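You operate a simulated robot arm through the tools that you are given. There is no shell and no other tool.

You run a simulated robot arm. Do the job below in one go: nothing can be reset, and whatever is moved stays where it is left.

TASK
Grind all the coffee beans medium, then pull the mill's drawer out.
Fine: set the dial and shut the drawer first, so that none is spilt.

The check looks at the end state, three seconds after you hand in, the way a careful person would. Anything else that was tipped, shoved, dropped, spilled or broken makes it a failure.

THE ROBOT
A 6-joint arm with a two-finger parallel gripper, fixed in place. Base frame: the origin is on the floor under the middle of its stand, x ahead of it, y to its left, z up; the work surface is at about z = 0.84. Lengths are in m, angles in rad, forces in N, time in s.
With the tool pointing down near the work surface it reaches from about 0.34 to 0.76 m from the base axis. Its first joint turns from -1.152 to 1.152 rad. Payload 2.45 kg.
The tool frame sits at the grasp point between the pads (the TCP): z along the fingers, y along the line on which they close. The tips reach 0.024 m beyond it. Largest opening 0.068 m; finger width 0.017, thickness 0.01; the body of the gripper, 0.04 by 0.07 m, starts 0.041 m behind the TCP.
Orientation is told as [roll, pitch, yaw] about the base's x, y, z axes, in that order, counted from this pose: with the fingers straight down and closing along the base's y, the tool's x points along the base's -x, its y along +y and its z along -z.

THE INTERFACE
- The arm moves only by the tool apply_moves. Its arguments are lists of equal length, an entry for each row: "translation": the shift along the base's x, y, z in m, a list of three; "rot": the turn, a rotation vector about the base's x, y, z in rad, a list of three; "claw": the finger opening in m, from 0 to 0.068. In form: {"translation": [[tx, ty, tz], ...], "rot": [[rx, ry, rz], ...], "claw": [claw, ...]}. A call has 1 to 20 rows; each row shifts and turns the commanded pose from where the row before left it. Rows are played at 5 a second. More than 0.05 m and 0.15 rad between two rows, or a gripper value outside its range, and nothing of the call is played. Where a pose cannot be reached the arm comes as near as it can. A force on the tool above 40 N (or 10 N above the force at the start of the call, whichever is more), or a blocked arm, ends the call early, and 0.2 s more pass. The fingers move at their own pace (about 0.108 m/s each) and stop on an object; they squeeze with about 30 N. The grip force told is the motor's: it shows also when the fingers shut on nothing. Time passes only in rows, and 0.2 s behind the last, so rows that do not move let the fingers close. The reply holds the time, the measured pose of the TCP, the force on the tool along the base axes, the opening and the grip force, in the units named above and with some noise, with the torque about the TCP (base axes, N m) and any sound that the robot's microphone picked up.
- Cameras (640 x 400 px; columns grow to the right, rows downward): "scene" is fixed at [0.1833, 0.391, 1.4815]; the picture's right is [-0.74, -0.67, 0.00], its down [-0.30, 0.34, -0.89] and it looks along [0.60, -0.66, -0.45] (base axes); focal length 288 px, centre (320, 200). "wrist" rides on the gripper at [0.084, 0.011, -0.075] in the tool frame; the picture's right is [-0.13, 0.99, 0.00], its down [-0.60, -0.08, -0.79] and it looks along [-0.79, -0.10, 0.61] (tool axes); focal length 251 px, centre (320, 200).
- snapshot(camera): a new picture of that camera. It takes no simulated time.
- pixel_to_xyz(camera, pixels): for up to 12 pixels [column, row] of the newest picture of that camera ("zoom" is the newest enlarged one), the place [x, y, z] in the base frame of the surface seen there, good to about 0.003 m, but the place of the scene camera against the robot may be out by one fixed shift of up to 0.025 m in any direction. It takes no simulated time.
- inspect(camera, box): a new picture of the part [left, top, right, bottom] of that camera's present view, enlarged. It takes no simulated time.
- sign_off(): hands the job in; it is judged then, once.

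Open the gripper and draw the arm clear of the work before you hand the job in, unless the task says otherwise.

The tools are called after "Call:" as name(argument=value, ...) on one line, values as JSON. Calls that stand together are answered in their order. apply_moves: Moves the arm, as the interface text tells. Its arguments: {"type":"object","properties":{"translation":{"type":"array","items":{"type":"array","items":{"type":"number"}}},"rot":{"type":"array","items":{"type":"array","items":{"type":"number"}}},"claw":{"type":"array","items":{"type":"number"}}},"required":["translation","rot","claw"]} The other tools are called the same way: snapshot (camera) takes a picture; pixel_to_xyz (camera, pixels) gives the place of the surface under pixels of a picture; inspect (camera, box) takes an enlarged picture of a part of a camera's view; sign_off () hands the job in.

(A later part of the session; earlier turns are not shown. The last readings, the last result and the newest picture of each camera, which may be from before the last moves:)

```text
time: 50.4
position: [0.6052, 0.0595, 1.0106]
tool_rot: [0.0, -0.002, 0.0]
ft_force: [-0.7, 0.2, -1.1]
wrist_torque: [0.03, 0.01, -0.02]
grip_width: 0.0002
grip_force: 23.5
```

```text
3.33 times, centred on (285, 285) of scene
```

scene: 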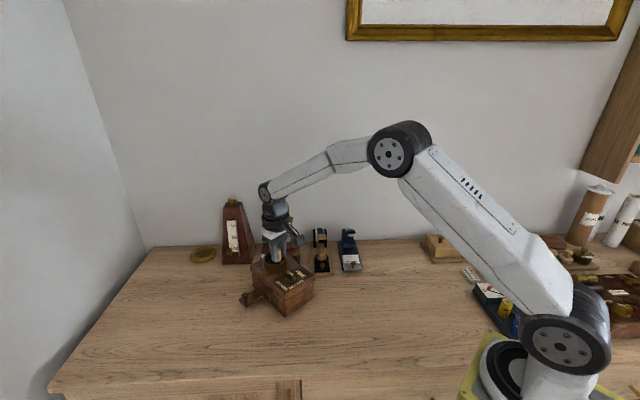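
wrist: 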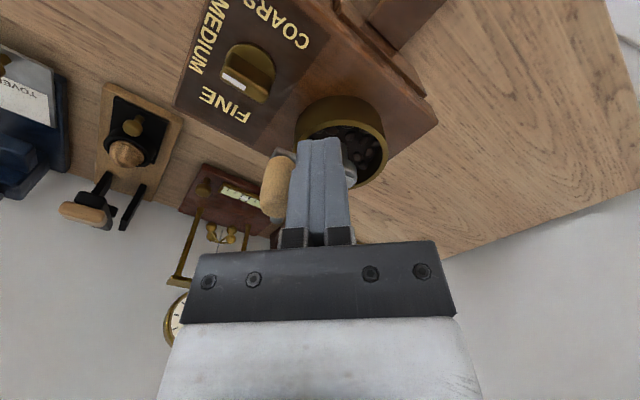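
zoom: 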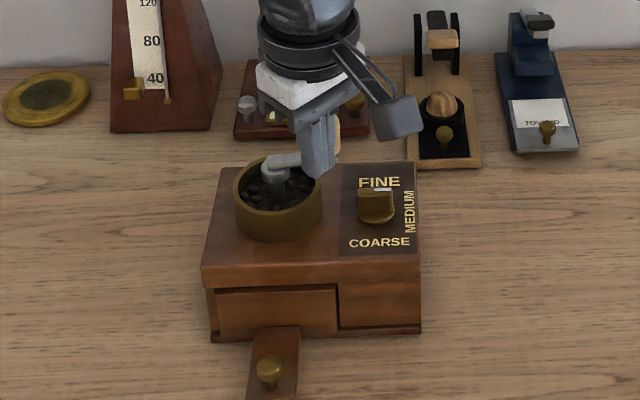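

The closed fingers stand just behind the handle (wrist (320, 165), handle at (277, 188)) without touching it. I'll push it counter-clockwise by 90° in 15° steps.

Call:
apply_moves(translation=[[0.0036, -0.0104, 0], [0.0061, -0.0091, 0], [0.0083, -0.0072, 0], [0.0099, -0.0048, 0], [0.0108, -0.0021, 0], [0.0109, 0.0008, 0]], rot=[[0, 0, 0], [0, 0, 0], [0, 0, 0], [0, 0, 0], [0, 0, 0], [0, 0, 0]], claw=[0.0, 0.0, 0.0, 0.0, 0.0, 0.0])

Call:
inspect(camera="scene", box=[230, 225, 340, 345])

Call:
snapshot(camera="wrist")

```text
time: 51.8
position: [0.6548, 0.0262, 1.0098]
tool_rot: [0.0, -0.002, -0.001]
ft_force: [-0.1, -0.2, 0.9]
wrist_torque: [0.02, -0.05, -0.01]
grip_width: 0.0
grip_force: 24.0
```

```text
3.33 times, centred on (285, 285) of scene
```

zoom: 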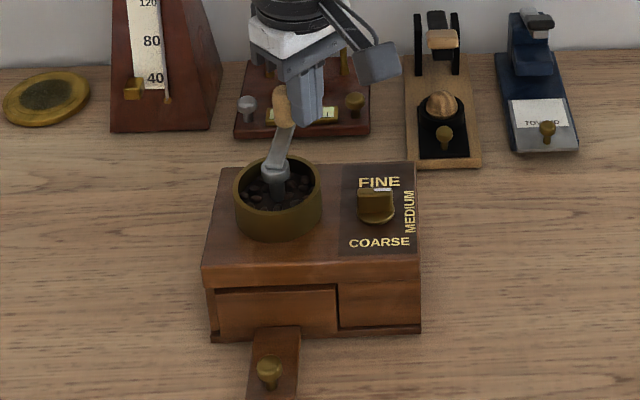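

```text
taken
```

wrist: 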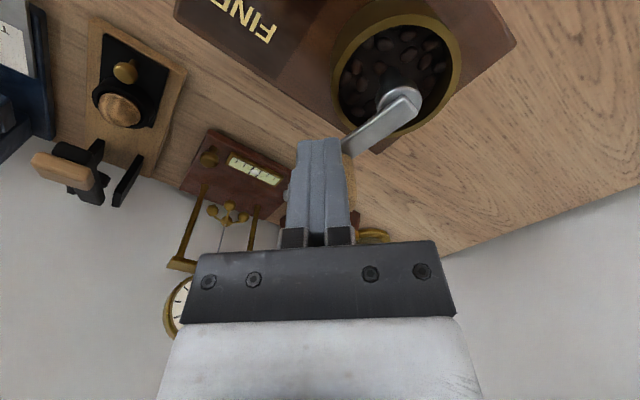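

This works: the handle moved, the mill stayed exactly in place, and no load remains. I'll push another 270° counter-clockwise.

Call:
apply_moves(translation=[[0.0104, 0.0036, 0], [0.0091, 0.0061, 0], [0.0072, 0.0083, 0], [0.0048, 0.0099, 0], [0.0021, 0.0108, 0], [-0.0008, 0.0109, 0], [-0.0036, 0.0104, 0], [-0.0061, 0.0091, 0], [-0.0083, 0.0072, 0], [-0.0099, 0.0048, 0], [-0.0108, 0.0021, 0], [-0.0109, -0.0008, 0], [-0.0104, -0.0036, 0], [-0.0091, -0.0061, 0], [-0.0072, -0.0083, 0], [-0.0048, -0.0099, 0], [-0.0021, -0.0108, 0], [0.0008, -0.0109, 0]], rot=[[0, 0, 0], [0, 0, 0], [0, 0, 0], [0, 0, 0], [0, 0, 0], [0, 0, 0], [0, 0, 0], [0, 0, 0], [0, 0, 0], [0, 0, 0], [0, 0, 0], [0, 0, 0], [0, 0, 0], [0, 0, 0], [0, 0, 0], [0, 0, 0], [0, 0, 0], [0, 0, 0]], claw=[0.0, 0.0, 0.0, 0.0, 0.0, 0.0, 0.0, 0.0, 0.0, 0.0, 0.0, 0.0, 0.0, 0.0, 0.0, 0.0, 0.0, 0.0])

Call:
inspect(camera="scene", box=[230, 225, 340, 345])

Call:
snapshot(camera="wrist")

```text
time: 55.6
position: [0.605, 0.0584, 1.011]
tool_rot: [0.001, -0.002, -0.002]
ft_force: [-0.2, 0.4, -0.9]
wrist_torque: [0.03, -0.04, -0.03]
grip_width: 0.0
grip_force: 23.3
```

```text
3.33 times, centred on (285, 285) of scene
```

zoom: 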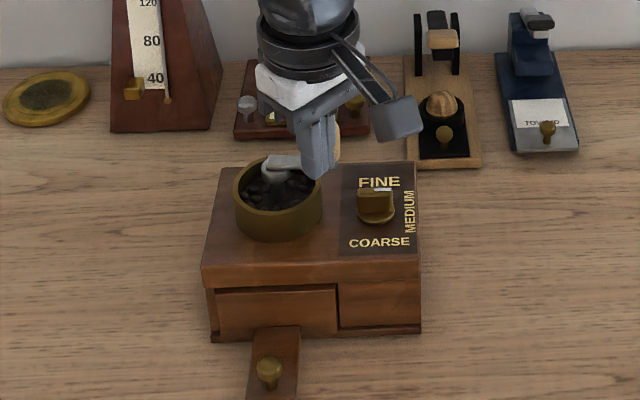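

```text
taken
```

wrist: 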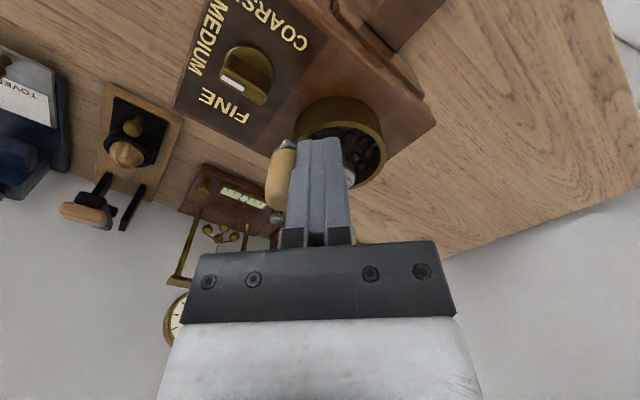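

The mill has not budged through the turn, and no sound yet. I'll push another full turn counter-clockwise in 18° steps.

Call:
apply_moves(translation=[[0.0046, -0.0123, 0], [0.0082, -0.0103, 0], [0.011, -0.0073, 0], [0.0127, -0.0035, 0], [0.0131, 0.0006, 0], [0.0123, 0.0046, 0], [0.0103, 0.0082, 0], [0.0073, 0.011, 0], [0.0035, 0.0127, 0], [-0.0006, 0.0131, 0], [-0.0046, 0.0123, 0], [-0.0082, 0.0103, 0], [-0.011, 0.0073, 0], [-0.0127, 0.0035, 0], [-0.0131, -0.0006, 0], [-0.0123, -0.0046, 0], [-0.0103, -0.0082, 0], [-0.0073, -0.011, 0], [-0.0035, -0.0127, 0], [0.0006, -0.0131, 0]], rot=[[0, 0, 0], [0, 0, 0], [0, 0, 0], [0, 0, 0], [0, 0, 0], [0, 0, 0], [0, 0, 0], [0, 0, 0], [0, 0, 0], [0, 0, 0], [0, 0, 0], [0, 0, 0], [0, 0, 0], [0, 0, 0], [0, 0, 0], [0, 0, 0], [0, 0, 0], [0, 0, 0], [0, 0, 0], [0, 0, 0]], claw=[0, 0, 0, 0, 0, 0, 0, 0, 0, 0, 0, 0, 0, 0, 0, 0, 0, 0, 0, 0])

Call:
inspect(camera="scene", box=[260, 245, 315, 285])

Call:
snapshot(camera="wrist")

```text
time: 59.8
position: [0.6054, 0.06, 1.0104]
tool_rot: [-0.001, -0.001, -0.001]
ft_force: [-0.2, 0.8, 0.2]
wrist_torque: [-0.01, 0.04, 0.0]
grip_width: 0.0002
grip_force: 23.3
```

```text
10.00 times, centred on (288, 265) of scene
```

zoom: 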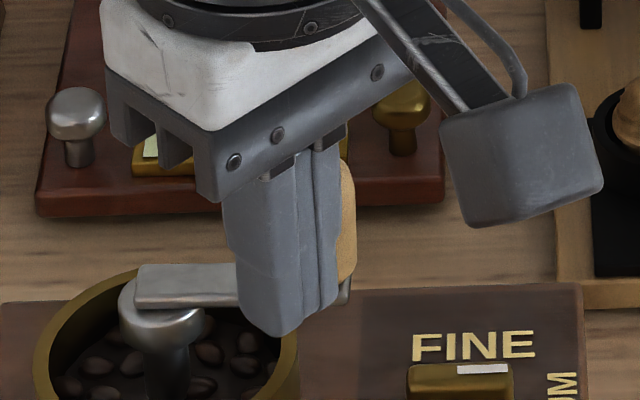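

```text
taken
```

wrist: 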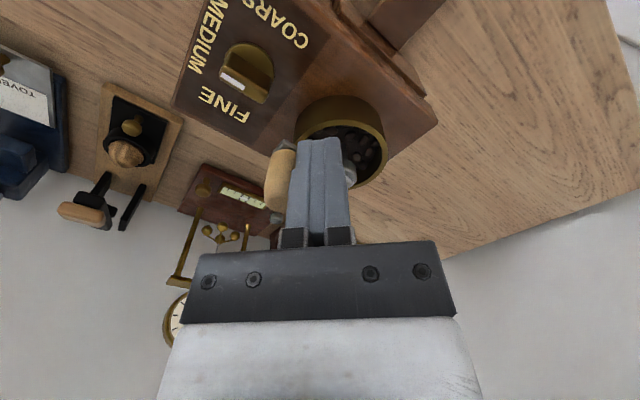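

Still no sound and the beans look alike; net the crank is now about half a turn counter-clockwise past its first position. I'll push one more full turn and then check the bean level.

Call:
apply_moves(translation=[[0.0046, -0.0123, 0], [0.0082, -0.0103, 0], [0.011, -0.0073, 0], [0.0127, -0.0035, 0], [0.0131, 0.0006, 0], [0.0123, 0.0046, 0], [0.0103, 0.0082, 0], [0.0073, 0.011, 0], [0.0035, 0.0127, 0], [-0.0006, 0.0131, 0], [-0.0046, 0.0123, 0], [-0.0082, 0.0103, 0], [-0.011, 0.0073, 0], [-0.0127, 0.0035, 0], [-0.0131, -0.0006, 0]], rot=[[0, 0, 0], [0, 0, 0], [0, 0, 0], [0, 0, 0], [0, 0, 0], [0, 0, 0], [0, 0, 0], [0, 0, 0], [0, 0, 0], [0, 0, 0], [0, 0, 0], [0, 0, 0], [0, 0, 0], [0, 0, 0], [0, 0, 0]], claw=[0, 0, 0, 0, 0, 0, 0, 0, 0, 0, 0, 0, 0, 0, 0])

Call:
inspect(camera="scene", box=[230, 225, 340, 345])

Call:
snapshot(camera="wrist")

```text
time: 63.0
position: [0.6364, 0.1103, 1.0087]
tool_rot: [0.001, -0.003, -0.001]
ft_force: [1.3, -0.2, -0.1]
wrist_torque: [0.01, 0.0, 0.03]
grip_width: 0.0
grip_force: 23.8
```

```text
3.33 times, centred on (285, 285) of scene
```

zoom: 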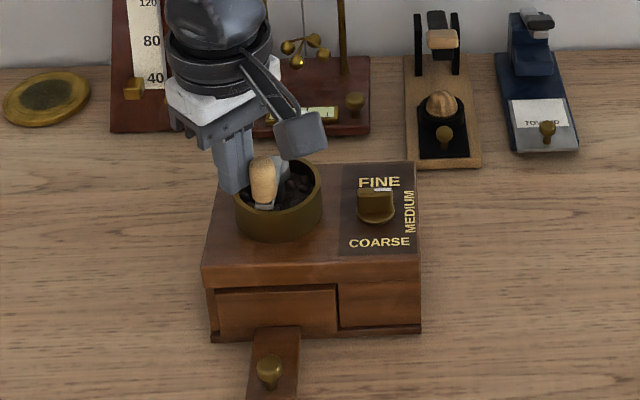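

```text
taken
```

wrist: 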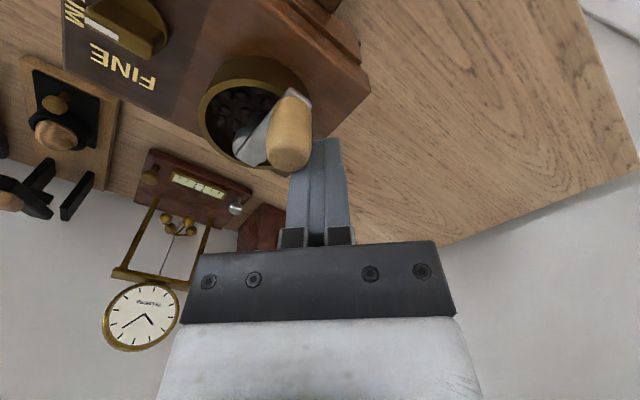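

The mill is still unmoved. I'll look closely at the beans in the cup now.

Call:
inspect(camera="wrist", box=[190, 50, 330, 180])

```text
3.08 times, centred on (260, 115) of wrist
```

zoom: 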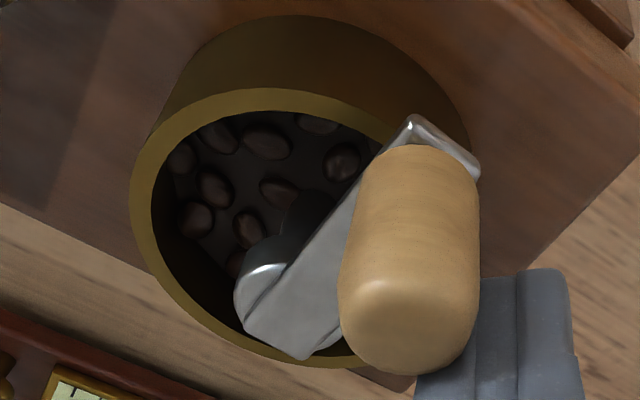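

Call:
pixel_to_xyz(camera="zoom", pixels=[[265, 142], [215, 188], [195, 218], [280, 190], [250, 228], [340, 162], [225, 140], [240, 170], [310, 165], [320, 125], [180, 160], [230, 250]])

```text
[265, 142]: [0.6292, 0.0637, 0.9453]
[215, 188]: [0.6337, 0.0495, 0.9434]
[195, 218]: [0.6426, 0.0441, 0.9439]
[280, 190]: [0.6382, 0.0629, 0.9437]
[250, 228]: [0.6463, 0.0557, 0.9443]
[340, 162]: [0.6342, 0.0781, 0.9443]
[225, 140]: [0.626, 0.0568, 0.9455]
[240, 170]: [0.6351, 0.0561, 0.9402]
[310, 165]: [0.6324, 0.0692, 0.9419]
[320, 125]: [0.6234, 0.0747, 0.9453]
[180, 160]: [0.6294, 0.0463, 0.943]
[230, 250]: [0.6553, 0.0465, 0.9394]
```

The same beans sit in the same places at the same height (about 0.944), so nothing has been ground yet either way. I'll go on counter-clockwise in half turns, watching for any stop, sound or change.

Call:
apply_moves(translation=[[-0.0123, -0.0046, 0], [-0.0103, -0.0082, 0], [-0.0073, -0.011, 0], [-0.0035, -0.0127, 0], [0.0006, -0.0131, 0], [0.0046, -0.0123, 0], [0.0082, -0.0103, 0], [0.011, -0.0073, 0], [0.0127, -0.0035, 0], [0.0131, 0.0006, 0]], rot=[[0, 0, 0], [0, 0, 0], [0, 0, 0], [0, 0, 0], [0, 0, 0], [0, 0, 0], [0, 0, 0], [0, 0, 0], [0, 0, 0], [0, 0, 0]], claw=[0, 0, 0, 0, 0, 0, 0, 0, 0, 0])

Call:
inspect(camera="scene", box=[230, 225, 340, 345])

Call:
inspect(camera="wrist", box=[310, 10, 480, 150])

```text
time: 65.2
position: [0.6547, 0.0262, 1.0103]
tool_rot: [0.0, -0.001, -0.001]
ft_force: [-0.7, -0.2, -0.5]
wrist_torque: [-0.03, 0.0, 0.04]
grip_width: 0.0
grip_force: 23.6
```

```text
3.33 times, centred on (285, 285) of scene
```

zoom: 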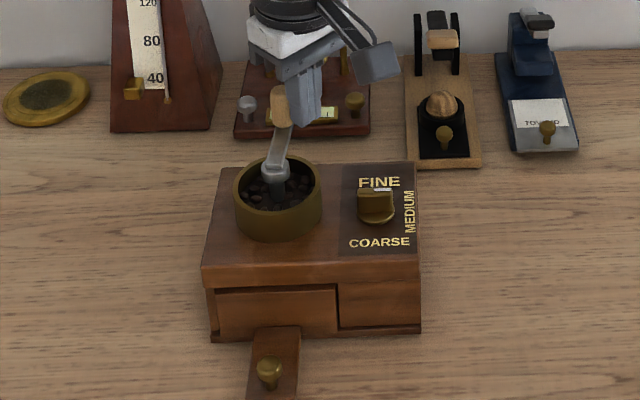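

```text
2.86 times, centred on (395, 80) of wrist
```

zoom: 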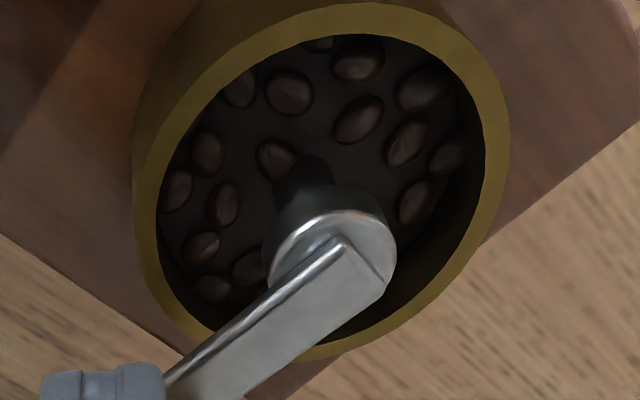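

No stop this way (about 1.7 turns counter-clockwise past the start), the mill is steady and all the same beans are there. Since clockwise had a hard stop, I take counter-clockwise as the working direction and will try a faster turn (36° steps) to see whether speed matters.

Call:
apply_moves(translation=[[0.0226, 0.0128, 0], [0.0108, 0.0236, 0], [-0.0052, 0.0254, 0], [-0.0191, 0.0175, 0], [-0.0258, 0.0029, 0], [-0.0226, -0.0128, 0], [-0.0108, -0.0236, 0], [0.0052, -0.0254, 0], [0.0191, -0.0175, 0], [0.0258, -0.0029, 0]], rot=[[0, 0, 0], [0, 0, 0], [0, 0, 0], [0, 0, 0], [0, 0, 0], [0, 0, 0], [0, 0, 0], [0, 0, 0], [0, 0, 0], [0, 0, 0]], claw=[0, 0, 0, 0, 0, 0, 0, 0, 0, 0])

Call:
inspect(camera="scene", box=[230, 225, 340, 345])

Call:
inspect(camera="wrist", box=[310, 10, 480, 150])

```text
time: 67.4
position: [0.6552, 0.0256, 1.0102]
tool_rot: [0.0, -0.002, -0.001]
ft_force: [0.7, 0.5, -0.4]
wrist_torque: [0.01, 0.02, 0.0]
grip_width: 0.0
grip_force: 24.2
```

```text
3.33 times, centred on (285, 285) of scene
```

zoom: 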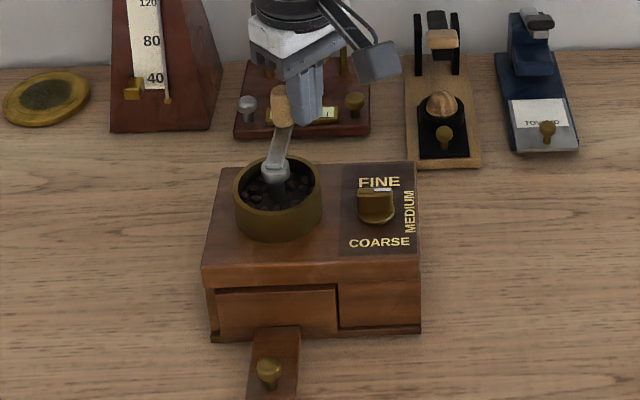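

```text
2.86 times, centred on (395, 80) of wrist
```

zoom: 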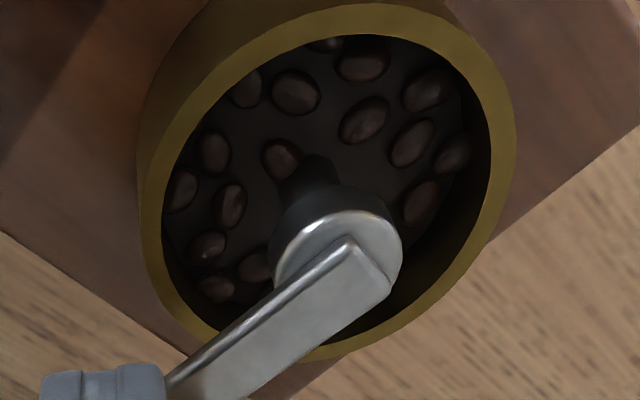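

Still unmoved, and the beans are unchanged after 2.7 net turns. The turns are cheap, so I'll do two more fast turns counter-clockwise and compare.

Call:
apply_moves(translation=[[0.0226, 0.0128, 0], [0.0108, 0.0236, 0], [-0.0052, 0.0254, 0], [-0.0191, 0.0175, 0], [-0.0258, 0.0029, 0], [-0.0226, -0.0128, 0], [-0.0108, -0.0236, 0], [0.0052, -0.0254, 0], [0.0191, -0.0175, 0], [0.0258, -0.0029, 0], [0.0226, 0.0128, 0], [0.0108, 0.0236, 0], [-0.0052, 0.0254, 0], [-0.0191, 0.0175, 0], [-0.0258, 0.0029, 0], [-0.0226, -0.0128, 0], [-0.0108, -0.0236, 0], [0.0052, -0.0254, 0], [0.0191, -0.0175, 0], [0.0258, -0.0029, 0]], rot=[[0, 0, 0], [0, 0, 0], [0, 0, 0], [0, 0, 0], [0, 0, 0], [0, 0, 0], [0, 0, 0], [0, 0, 0], [0, 0, 0], [0, 0, 0], [0, 0, 0], [0, 0, 0], [0, 0, 0], [0, 0, 0], [0, 0, 0], [0, 0, 0], [0, 0, 0], [0, 0, 0], [0, 0, 0], [0, 0, 0]], claw=[0, 0, 0, 0, 0, 0, 0, 0, 0, 0, 0, 0, 0, 0, 0, 0, 0, 0, 0, 0])

Call:
inspect(camera="scene", box=[230, 225, 340, 345])

Call:
inspect(camera="wrist", box=[310, 10, 480, 150])

```text
time: 71.6
position: [0.6533, 0.0272, 1.0114]
tool_rot: [0.001, -0.002, 0.0]
ft_force: [-0.7, -0.7, -0.5]
wrist_torque: [-0.03, -0.04, 0.0]
grip_width: 0.0
grip_force: 23.6
```

```text
3.33 times, centred on (285, 285) of scene
```

zoom: 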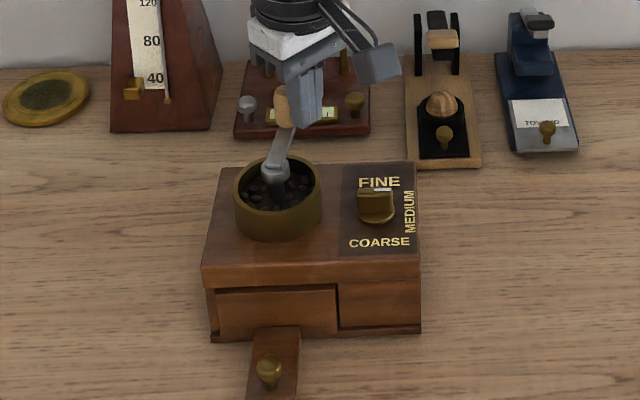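

```text
2.86 times, centred on (395, 80) of wrist
```

zoom: 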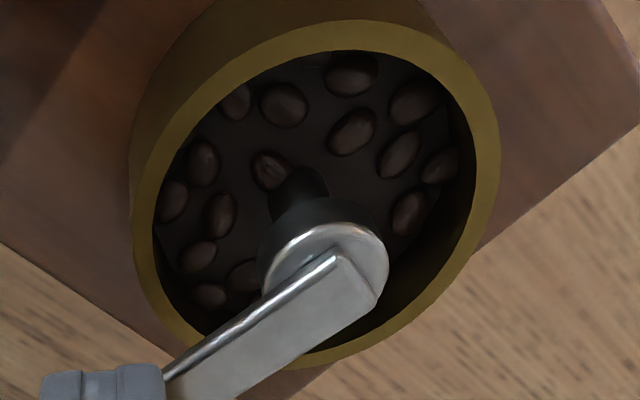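

Nothing changes counter-clockwise even after nearly five net turns, and there is no resistance, so this seems to be the idle direction. I'll lift over the handle, set the closed fingers on its other side at (0.687, 0.059), and try clockwise with the post.

Call:
apply_moves(translation=[[-0.003, -0.003, 0], [0, 0, 0.03], [0, 0, 0.02], [0.018, 0.0175, 0], [0.0176, 0.0176, 0], [0, 0, -0.03], [0, 0, -0.02], [0, 0, 0]], rot=[[0, 0, 0], [0, 0, 0], [0, 0, 0], [0, 0, 0], [0, 0, 0], [0, 0, 0], [0, 0, 0], [0, 0, 0]], claw=[0, 0, 0, 0, 0, 0, 0, 0])

Call:
snapshot(camera="wrist")

Call:
inspect(camera="scene", box=[230, 225, 340, 345])

```text
time: 73.4
position: [0.6863, 0.0595, 1.0082]
tool_rot: [0.0, -0.003, -0.002]
ft_force: [0.1, 0.5, 0.4]
wrist_torque: [-0.02, -0.01, -0.01]
grip_width: 0.0002
grip_force: 23.6
```

```text
taken
```

wrist: 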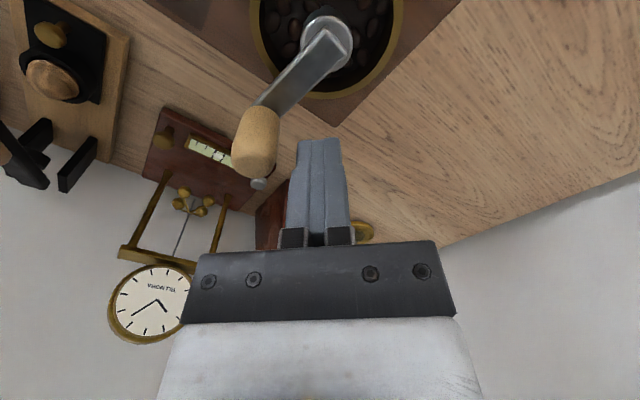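

```text
3.33 times, centred on (285, 285) of scene
```

zoom: 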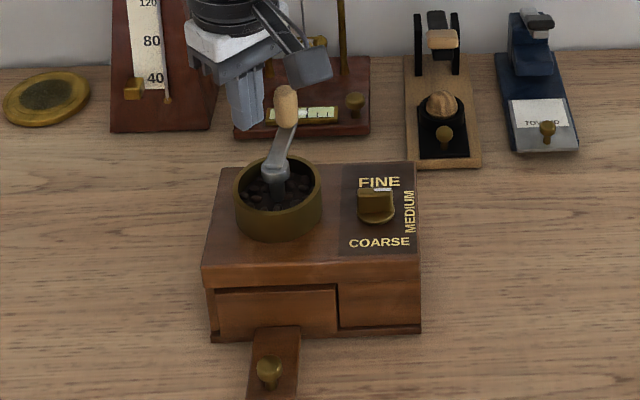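

The post stands on the other side of the handle (wrist: handle (256, 140), fingers (320, 170)). I'll push clockwise about 108° and check.

Call:
apply_moves(translation=[[-0.0048, -0.0122, 0], [-0.0084, -0.0101, 0], [-0.0111, -0.0071, 0], [-0.0127, -0.0033, 0], [-0.0131, 0.0008, 0], [-0.0122, 0.0048, 0]], rot=[[0, 0, 0], [0, 0, 0], [0, 0, 0], [0, 0, 0], [0, 0, 0], [0, 0, 0]], claw=[0, 0, 0, 0, 0, 0])

Call:
inspect(camera="scene", box=[230, 225, 340, 345])

Call:
snapshot(camera="wrist")

```text
time: 74.8
position: [0.6242, 0.0317, 1.0097]
tool_rot: [0.0, 0.0, -0.002]
ft_force: [-0.1, -0.4, -0.1]
wrist_torque: [0.02, 0.01, 0.03]
grip_width: 0.0
grip_force: 23.9
```

```text
3.33 times, centred on (285, 285) of scene
```

zoom: 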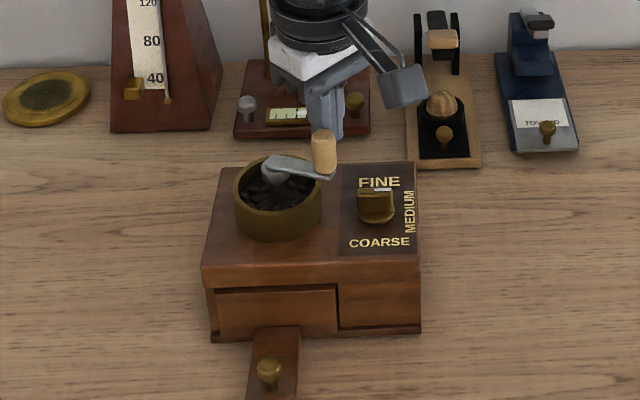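

```text
taken
```

wrist: 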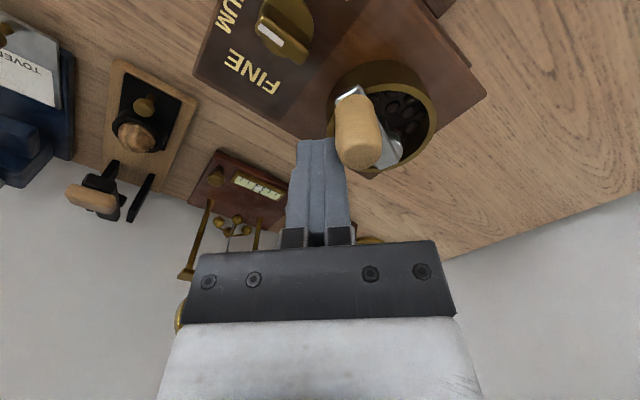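

The crank turns clockwise freely too and the mill stays. I'll push a full clockwise turn and look at the beans.

Call:
apply_moves(translation=[[-0.0101, 0.0084, 0], [-0.0071, 0.0111, 0], [-0.0033, 0.0127, 0], [0.0008, 0.0131, 0], [0.0048, 0.0122, 0], [0.0084, 0.0101, 0], [0.0111, 0.0071, 0], [0.0127, 0.0033, 0], [0.0131, -0.0008, 0], [0.0122, -0.0048, 0], [0.0101, -0.0084, 0], [0.0071, -0.0111, 0], [0.0033, -0.0127, 0], [-0.0008, -0.0131, 0], [-0.0048, -0.0122, 0], [-0.0084, -0.0101, 0], [-0.0111, -0.0071, 0], [-0.0127, -0.0033, 0], [-0.0131, 0.0008, 0], [-0.0122, 0.0048, 0]], rot=[[0, 0, 0], [0, 0, 0], [0, 0, 0], [0, 0, 0], [0, 0, 0], [0, 0, 0], [0, 0, 0], [0, 0, 0], [0, 0, 0], [0, 0, 0], [0, 0, 0], [0, 0, 0], [0, 0, 0], [0, 0, 0], [0, 0, 0], [0, 0, 0], [0, 0, 0], [0, 0, 0], [0, 0, 0], [0, 0, 0]], claw=[0, 0, 0, 0, 0, 0, 0, 0, 0, 0, 0, 0, 0, 0, 0, 0, 0, 0, 0, 0])

Call:
inspect(camera="scene", box=[230, 225, 340, 345])

Call:
inspect(camera="wrist", box=[300, 40, 470, 180])

```text
time: 79.0
position: [0.6245, 0.032, 1.0089]
tool_rot: [0.001, 0.0, -0.002]
ft_force: [0.8, -0.1, -0.8]
wrist_torque: [0.0, 0.0, 0.0]
grip_width: 0.0
grip_force: 23.1
```

```text
3.33 times, centred on (285, 285) of scene
```

zoom: 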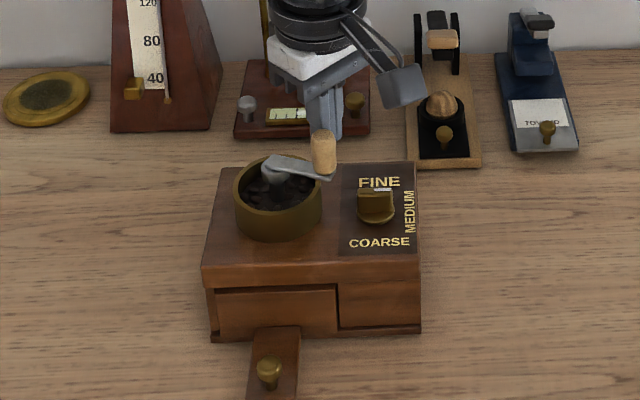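

```text
2.86 times, centred on (385, 110) of wrist
```

zoom: 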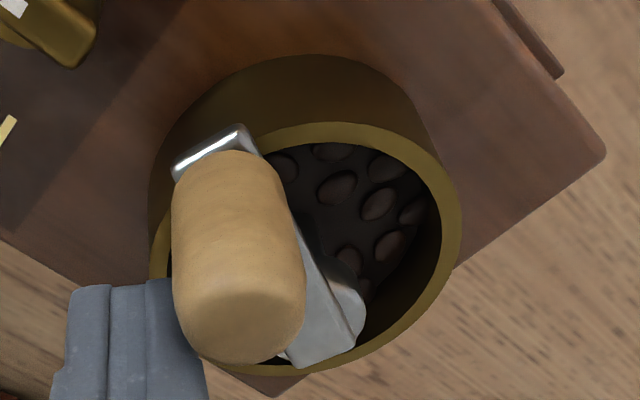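

The cup seems deeper now at its lower right side. I'll read the bean heights.

Call:
pixel_to_xyz(camera="zoom", pixels=[[337, 187], [378, 203], [388, 165], [388, 245], [350, 260], [330, 150], [410, 210], [320, 220], [350, 225], [285, 165], [340, 330], [300, 135]])

```text
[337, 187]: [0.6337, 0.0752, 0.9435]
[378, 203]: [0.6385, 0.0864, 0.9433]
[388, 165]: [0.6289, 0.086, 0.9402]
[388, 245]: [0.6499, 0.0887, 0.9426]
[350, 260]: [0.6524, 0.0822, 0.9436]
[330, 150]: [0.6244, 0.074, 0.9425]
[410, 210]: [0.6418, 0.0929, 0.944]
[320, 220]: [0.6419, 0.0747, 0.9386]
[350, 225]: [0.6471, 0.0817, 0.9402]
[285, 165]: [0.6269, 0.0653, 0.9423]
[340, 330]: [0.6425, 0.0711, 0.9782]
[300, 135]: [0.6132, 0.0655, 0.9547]
```

The beans read about 0.943 now against 0.944 before, perhaps a slight drop. I'll push two faster clockwise turns and compare again.

Call:
apply_moves(translation=[[-0.0172, 0.0194, 0], [-0.0025, 0.0258, 0], [0.0132, 0.0224, 0], [0.0238, 0.0104, 0], [0.0253, -0.0056, 0], [0.0172, -0.0194, 0], [0.0025, -0.0258, 0], [-0.0132, -0.0224, 0], [-0.0238, -0.0104, 0], [-0.0253, 0.0056, 0], [-0.0172, 0.0194, 0], [-0.0025, 0.0258, 0], [0.0132, 0.0224, 0], [0.0238, 0.0104, 0], [0.0253, -0.0056, 0], [0.0172, -0.0194, 0], [0.0025, -0.0258, 0], [-0.0132, -0.0224, 0], [-0.0238, -0.0104, 0], [-0.0253, 0.0056, 0]], rot=[[0, 0, 0], [0, 0, 0], [0, 0, 0], [0, 0, 0], [0, 0, 0], [0, 0, 0], [0, 0, 0], [0, 0, 0], [0, 0, 0], [0, 0, 0], [0, 0, 0], [0, 0, 0], [0, 0, 0], [0, 0, 0], [0, 0, 0], [0, 0, 0], [0, 0, 0], [0, 0, 0], [0, 0, 0], [0, 0, 0]], claw=[0, 0, 0, 0, 0, 0, 0, 0, 0, 0, 0, 0, 0, 0, 0, 0, 0, 0, 0, 0])

Call:
inspect(camera="scene", box=[230, 225, 340, 345])

Call:
inspect(camera="wrist", box=[300, 40, 470, 180])

```text
time: 83.2
position: [0.6233, 0.0322, 1.0099]
tool_rot: [0.0, 0.0, -0.002]
ft_force: [0.3, -0.2, -0.4]
wrist_torque: [0.01, 0.01, 0.01]
grip_width: 0.0
grip_force: 23.0
```

```text
3.33 times, centred on (285, 285) of scene
```

zoom: 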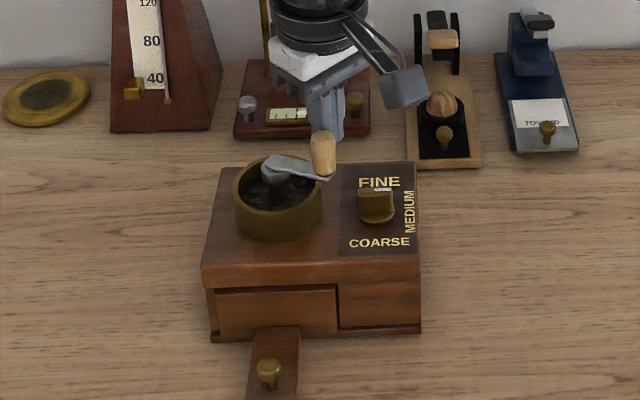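

```text
2.86 times, centred on (385, 110) of wrist
```

zoom: 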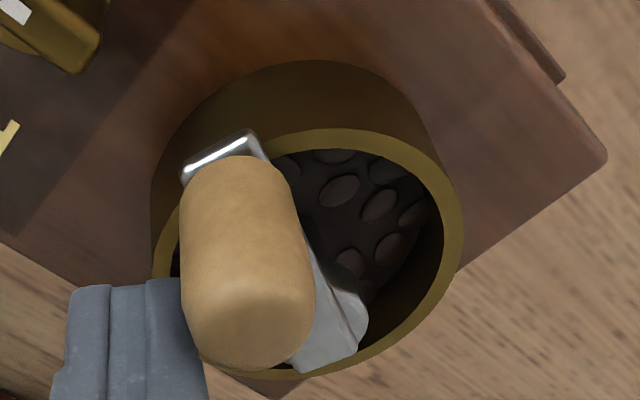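

The beans look flatter now, as if sinking. I'll enlarge that part and read heights.

Call:
pixel_to_xyz(camera="zoom", pixels=[[340, 190], [380, 205], [388, 172], [390, 248], [350, 262], [335, 155], [412, 213], [320, 225], [352, 228], [365, 290], [340, 335], [300, 140]])

Call:
inspect(camera="wrist", box=[370, 80, 450, 160])

Call:
inspect(camera="scene", box=[262, 262, 310, 300])

```text
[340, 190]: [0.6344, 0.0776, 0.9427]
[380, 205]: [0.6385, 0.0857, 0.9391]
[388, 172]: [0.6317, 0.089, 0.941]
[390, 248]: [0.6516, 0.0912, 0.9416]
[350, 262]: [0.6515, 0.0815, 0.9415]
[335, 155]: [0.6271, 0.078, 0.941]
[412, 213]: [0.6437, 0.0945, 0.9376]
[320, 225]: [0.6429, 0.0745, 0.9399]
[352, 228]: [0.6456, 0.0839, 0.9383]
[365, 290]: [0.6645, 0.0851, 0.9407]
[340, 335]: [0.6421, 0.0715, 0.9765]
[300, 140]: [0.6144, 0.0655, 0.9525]
```

```text
5.00 times, centred on (410, 120) of wrist
```

zoom: 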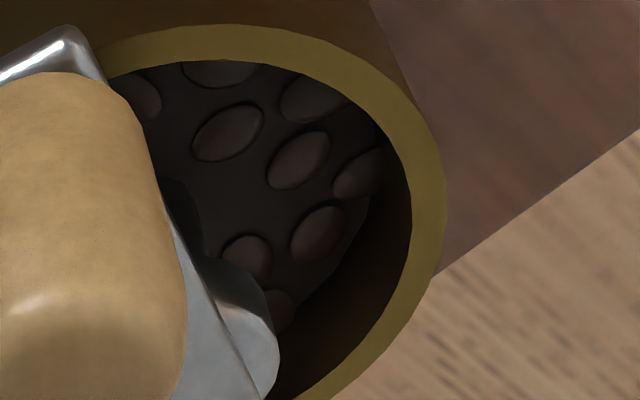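

```text
10.53 times, centred on (286, 281) of scene
```

zoom: 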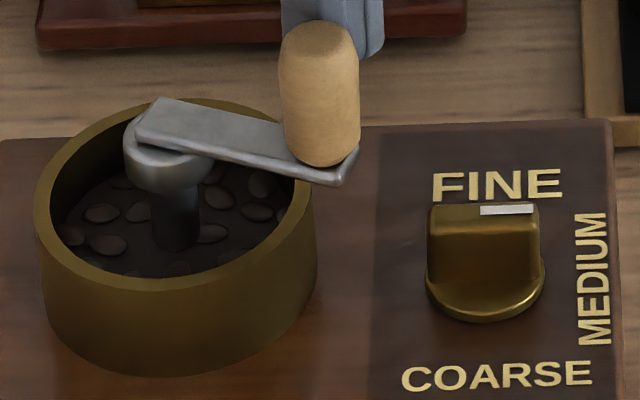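

Yes: the beans are sinking into the cup (tops now about 0.941, ovals nearly flush), so clockwise is the grinding direction. I'll carry on with two more clockwise turns.

Call:
apply_moves(translation=[[-0.0172, 0.0194, 0], [-0.0025, 0.0258, 0], [0.0132, 0.0224, 0], [0.0238, 0.0104, 0], [0.0253, -0.0056, 0], [0.0172, -0.0194, 0], [0.0025, -0.0258, 0], [-0.0132, -0.0224, 0], [-0.0238, -0.0104, 0], [-0.0253, 0.0056, 0], [-0.0172, 0.0194, 0], [-0.0025, 0.0258, 0], [0.0132, 0.0224, 0], [0.0238, 0.0104, 0], [0.0253, -0.0056, 0], [0.0172, -0.0194, 0], [0.0025, -0.0258, 0], [-0.0132, -0.0224, 0], [-0.0238, -0.0104, 0], [-0.0253, 0.0056, 0]], rot=[[0, 0, 0], [0, 0, 0], [0, 0, 0], [0, 0, 0], [0, 0, 0], [0, 0, 0], [0, 0, 0], [0, 0, 0], [0, 0, 0], [0, 0, 0], [0, 0, 0], [0, 0, 0], [0, 0, 0], [0, 0, 0], [0, 0, 0], [0, 0, 0], [0, 0, 0], [0, 0, 0], [0, 0, 0], [0, 0, 0]], claw=[0, 0, 0, 0, 0, 0, 0, 0, 0, 0, 0, 0, 0, 0, 0, 0, 0, 0, 0, 0])

Call:
inspect(camera="scene", box=[230, 225, 340, 345])

Call:
inspect(camera="wrist", box=[370, 80, 450, 160])

Call:
inspect(camera="scene", box=[262, 262, 310, 300])

```text
time: 87.4
position: [0.624, 0.0319, 1.008]
tool_rot: [0.001, 0.0, -0.003]
ft_force: [-0.3, 0.7, 0.7]
wrist_torque: [0.0, 0.0, -0.02]
grip_width: 0.0
grip_force: 24.2
```

```text
3.33 times, centred on (285, 285) of scene
```

zoom: 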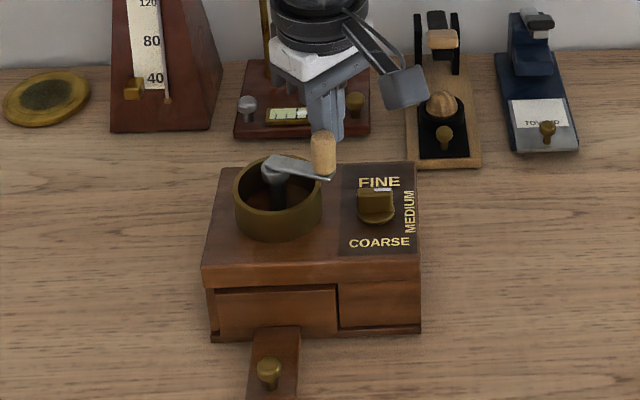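

```text
5.00 times, centred on (410, 120) of wrist
```

zoom: 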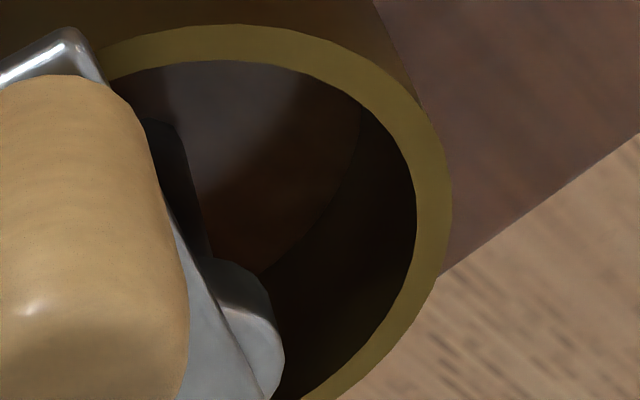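

```text
10.53 times, centred on (286, 281) of scene
```

zoom: 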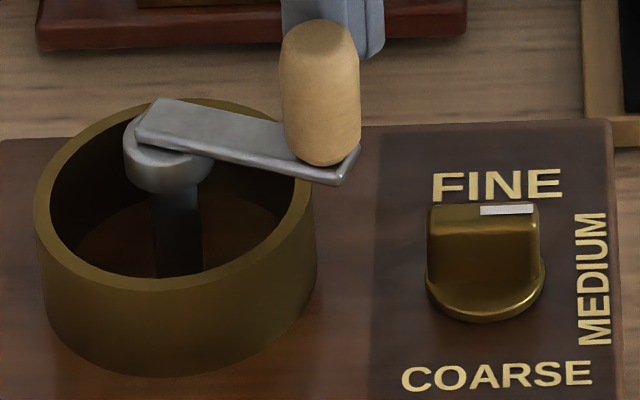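

The beans are gone: the cup's bare floor shows in both views, with the mill and dial as they were. For certainty I'll push another 250° clockwise (short of the stop) which also shows me the other part of the cup.

Call:
apply_moves(translation=[[-0.0172, 0.0194, 0], [-0.0025, 0.0258, 0], [0.0132, 0.0224, 0], [0.0238, 0.0104, 0], [0.0253, -0.0056, 0], [0.0172, -0.0194, 0], [0.0025, -0.0258, 0]], rot=[[0, 0, 0], [0, 0, 0], [0, 0, 0], [0, 0, 0], [0, 0, 0], [0, 0, 0], [0, 0, 0]], claw=[0, 0, 0, 0, 0, 0, 0])

Call:
inspect(camera="scene", box=[230, 225, 340, 345])

Call:
snapshot(camera="wrist")

```text
time: 89.0
position: [0.6872, 0.0602, 1.0093]
tool_rot: [-0.001, -0.003, -0.002]
ft_force: [-0.4, 0.3, 0.1]
wrist_torque: [0.02, 0.0, 0.0]
grip_width: 0.0
grip_force: 23.4
```

```text
3.33 times, centred on (285, 285) of scene
```

zoom: 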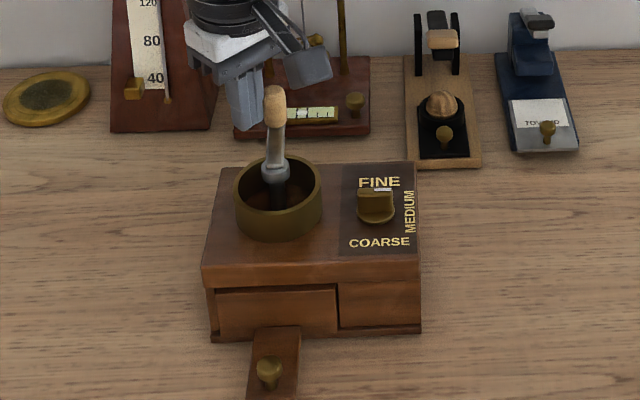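

```text
taken
```

wrist: 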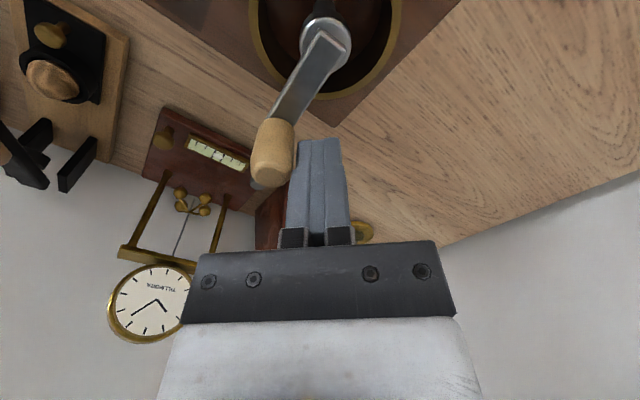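

The cup is empty all round and the crank points to the back, out of the way. I'll lift off and go above the drawer knob at about (0.570, 0.140), turning the yaw to 45° as before.

Call:
apply_moves(translation=[[0.002, 0.004, 0], [0, 0, 0.04], [0, 0, 0.04], [-0.0198, 0.0128, 0], [-0.0198, 0.0128, 0], [-0.0198, 0.0128, -0.01], [-0.0198, 0.0128, -0.01], [-0.0198, 0.0128, -0.01], [-0.0198, 0.0128, -0.01], [0, 0, 0], [0, 0, 0]], rot=[[0, 0, 0], [0, 0, 0], [0, 0, 0], [0, 0, 0.131], [0, 0, 0.131], [0, 0, 0.131], [0, 0, 0.131], [0, 0, 0.131], [0, 0, 0.131], [0, 0, 0], [0, 0, 0]], claw=[0, 0, 0, 0.01, 0.034, 0.034, 0.034, 0.034, 0.034, 0.034, 0.034])

Call:
snapshot(camera="wrist")

Call:
inspect(camera="scene", box=[230, 225, 340, 355])

```text
time: 91.4
position: [0.5711, 0.1413, 1.0481]
tool_rot: [0.002, 0.0, 0.788]
ft_force: [-0.1, -0.7, 1.2]
wrist_torque: [0.02, 0.01, -0.03]
grip_width: 0.0341
grip_force: 0.1
```

```text
taken
```

wrist: 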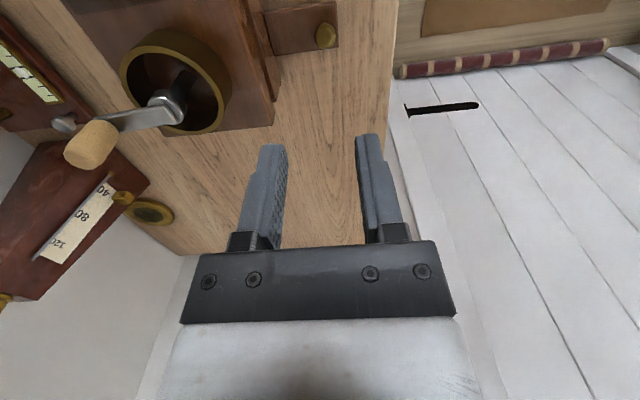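

```text
3.08 times, centred on (285, 290) of scene
```

zoom: 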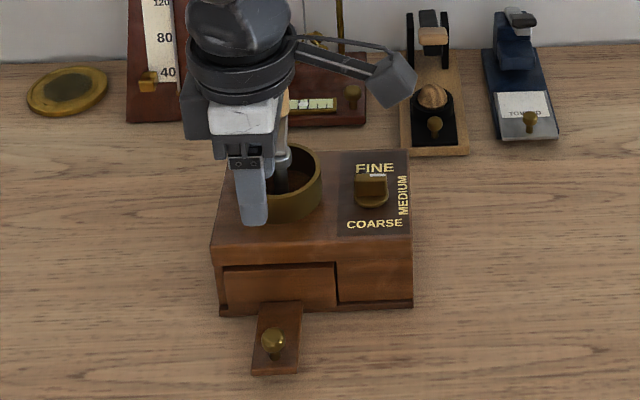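

The knob shows at (325, 36), close under the TCP but about 4 mm further along the tool's y. I'll correct that, come down to z ≈ 0.98 and look again.

Call:
apply_moves(translation=[[-0.003, 0.003, -0.03], [0, 0, -0.04], [0, 0, 0], [0, 0, 0]], rot=[[0, 0, 0], [0, 0, 0], [0, 0, 0], [0, 0, 0]], claw=[0.034, 0.034, 0.034, 0.034])

Call:
inspect(camera="wrist", box=[240, 30, 400, 150])

Call:
inspect(camera="wrist", box=[60, 0, 320, 180])

```text
time: 92.4
position: [0.567, 0.1438, 0.978]
tool_rot: [-0.001, -0.001, 0.785]
ft_force: [0.3, 0.3, 0.5]
wrist_torque: [-0.01, -0.01, -0.02]
grip_width: 0.0339
grip_force: 0.0
```

```text
3.33 times, centred on (320, 90) of wrist
```

zoom: 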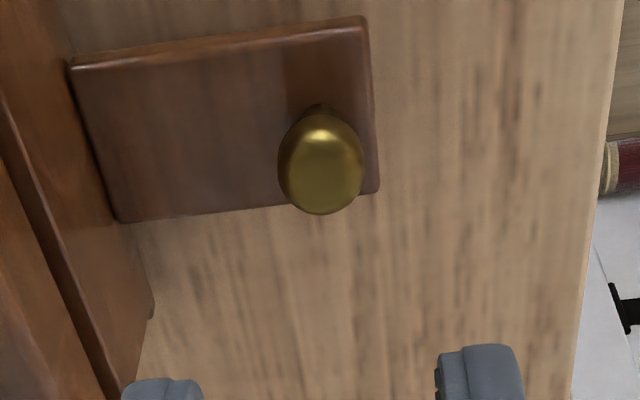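

```text
2.22 times, centred on (190, 90) of wrist
```

zoom: 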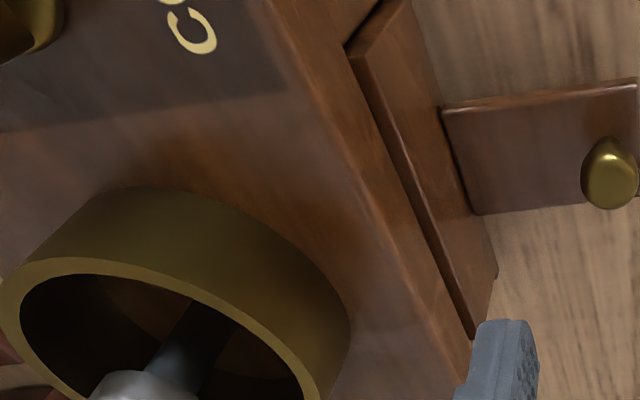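

The knob's centre is at (320, 78), exactly under the TCP. I'll lower by 0.085 m and close on it.

Call:
apply_moves(translation=[[0, 0, -0.03], [0, 0, -0.03], [0, 0, -0.018], [0, 0, -0.007], [0, 0, 0], [0, 0, 0], [0, 0, 0], [0, 0, 0]], rot=[[0, 0, 0], [0, 0, 0], [0, 0, 0], [0, 0, 0], [0, 0, 0], [0, 0, 0], [0, 0, 0], [0, 0, 0]], claw=[0.034, 0.034, 0.034, 0.034, 0.034, 0.024, 0.012, 0.012])

Call:
snapshot(camera="wrist")

```text
time: 94.2
position: [0.5666, 0.1434, 0.8929]
tool_rot: [0.0, -0.002, 0.785]
ft_force: [0.4, 1.3, -0.6]
wrist_torque: [0.03, -0.07, -0.01]
grip_width: 0.0169
grip_force: 29.9
```

```text
taken
```

wrist: 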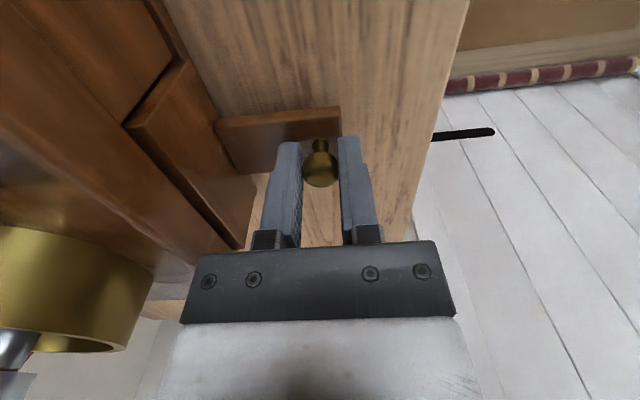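

The knob is held with hardly any load. I'll pull the drawer slowly outward along (-0.707, 0.707), 0.02 m first, and read the side forces.

Call:
apply_moves(translation=[[-0.0025, 0.0025, 0], [-0.0035, 0.0035, 0], [-0.0035, 0.0035, 0], [-0.0035, 0.0035, 0], [-0.0015, 0.0015, 0], [0, 0, 0]], rot=[[0, 0, 0], [0, 0, 0], [0, 0, 0], [0, 0, 0], [0, 0, 0], [0, 0, 0]], claw=[0.012, 0.012, 0.012, 0.012, 0.012, 0.012])

Call:
inspect(camera="scene", box=[230, 240, 340, 370])

```text
time: 95.6
position: [0.5525, 0.1578, 0.8929]
tool_rot: [0.0, 0.0, 0.784]
ft_force: [-1.2, -2.3, 0.4]
wrist_torque: [-0.03, 0.05, -0.06]
grip_width: 0.0167
grip_force: 29.9
```

```text
3.08 times, centred on (285, 305) of scene
```

zoom: 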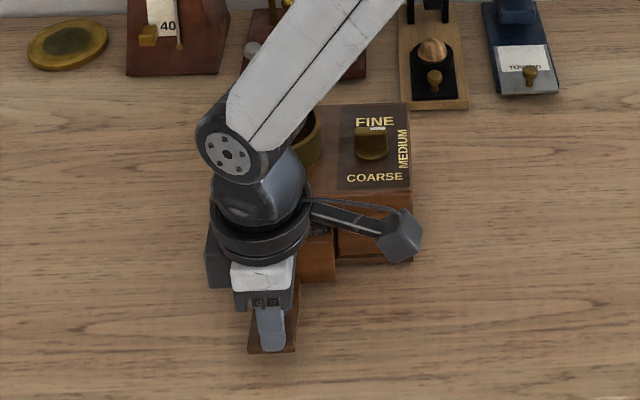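

The drawer slides out easily (2.6 N) and grounds can be seen in it at zoom (320, 230). I'll pull 0.03 m further, with a tiny sideways allowance.

Call:
apply_moves(translation=[[-0.0027, 0.0024, 0], [-0.0036, 0.0034, 0], [-0.0036, 0.0034, 0], [-0.0036, 0.0034, 0], [-0.0036, 0.0034, 0], [-0.0036, 0.0034, 0], [-0.0015, 0.0014, 0], [0, 0, 0]], rot=[[0, 0, 0], [0, 0, 0], [0, 0, 0], [0, 0, 0], [0, 0, 0], [0, 0, 0], [0, 0, 0], [0, 0, 0]], claw=[0.012, 0.012, 0.012, 0.012, 0.012, 0.012, 0.012, 0.012])

Call:
inspect(camera="scene", box=[230, 240, 340, 370])

Call:
inspect(camera="wrist", box=[0, 0, 400, 250])

```text
time: 97.4
position: [0.5308, 0.1798, 0.8949]
tool_rot: [0.0, -0.002, 0.785]
ft_force: [1.0, 0.0, -1.1]
wrist_torque: [0.13, -0.12, -0.01]
grip_width: 0.0169
grip_force: 30.2
```

```text
3.08 times, centred on (285, 305) of scene
```

zoom: 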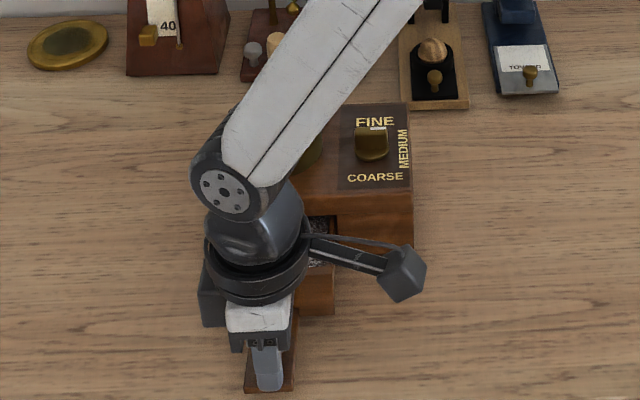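

```text
1.60 times, centred on (200, 125) of wrist
```

zoom: 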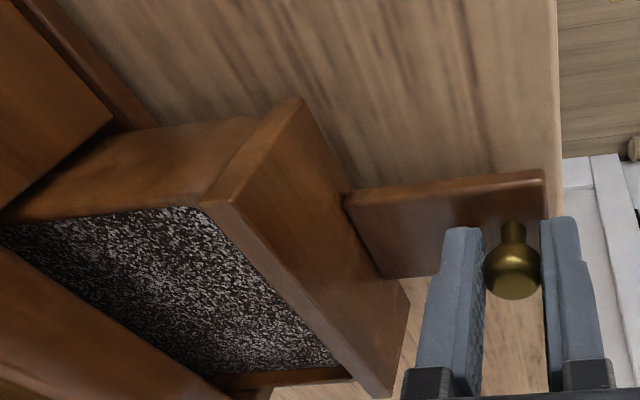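

The drawer is out by about 0.051 m, as far as at the start, filled with grounds and nothing spilt. I'll pull a few millimetres more, gently, to see whether it is at its end.

Call:
apply_moves(translation=[[-0.0015, 0.0014, 0], [-0.0015, 0.0014, 0], [0, 0, 0]], rot=[[0, 0, 0], [0, 0, 0], [0, 0, 0]], claw=[0.012, 0.012, 0.012])

Call:
inspect(camera="scene", box=[230, 240, 340, 370])

```text
time: 98.2
position: [0.5274, 0.1823, 0.8938]
tool_rot: [0.0, -0.001, 0.786]
ft_force: [0.1, -0.2, -0.9]
wrist_torque: [0.07, -0.07, 0.02]
grip_width: 0.0169
grip_force: 29.8
```

```text
3.08 times, centred on (285, 305) of scene
```

zoom: 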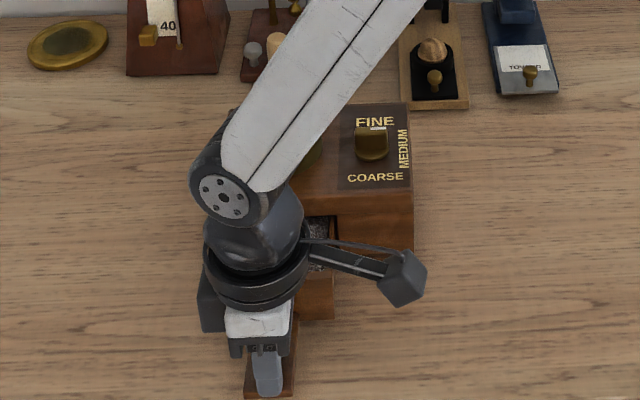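

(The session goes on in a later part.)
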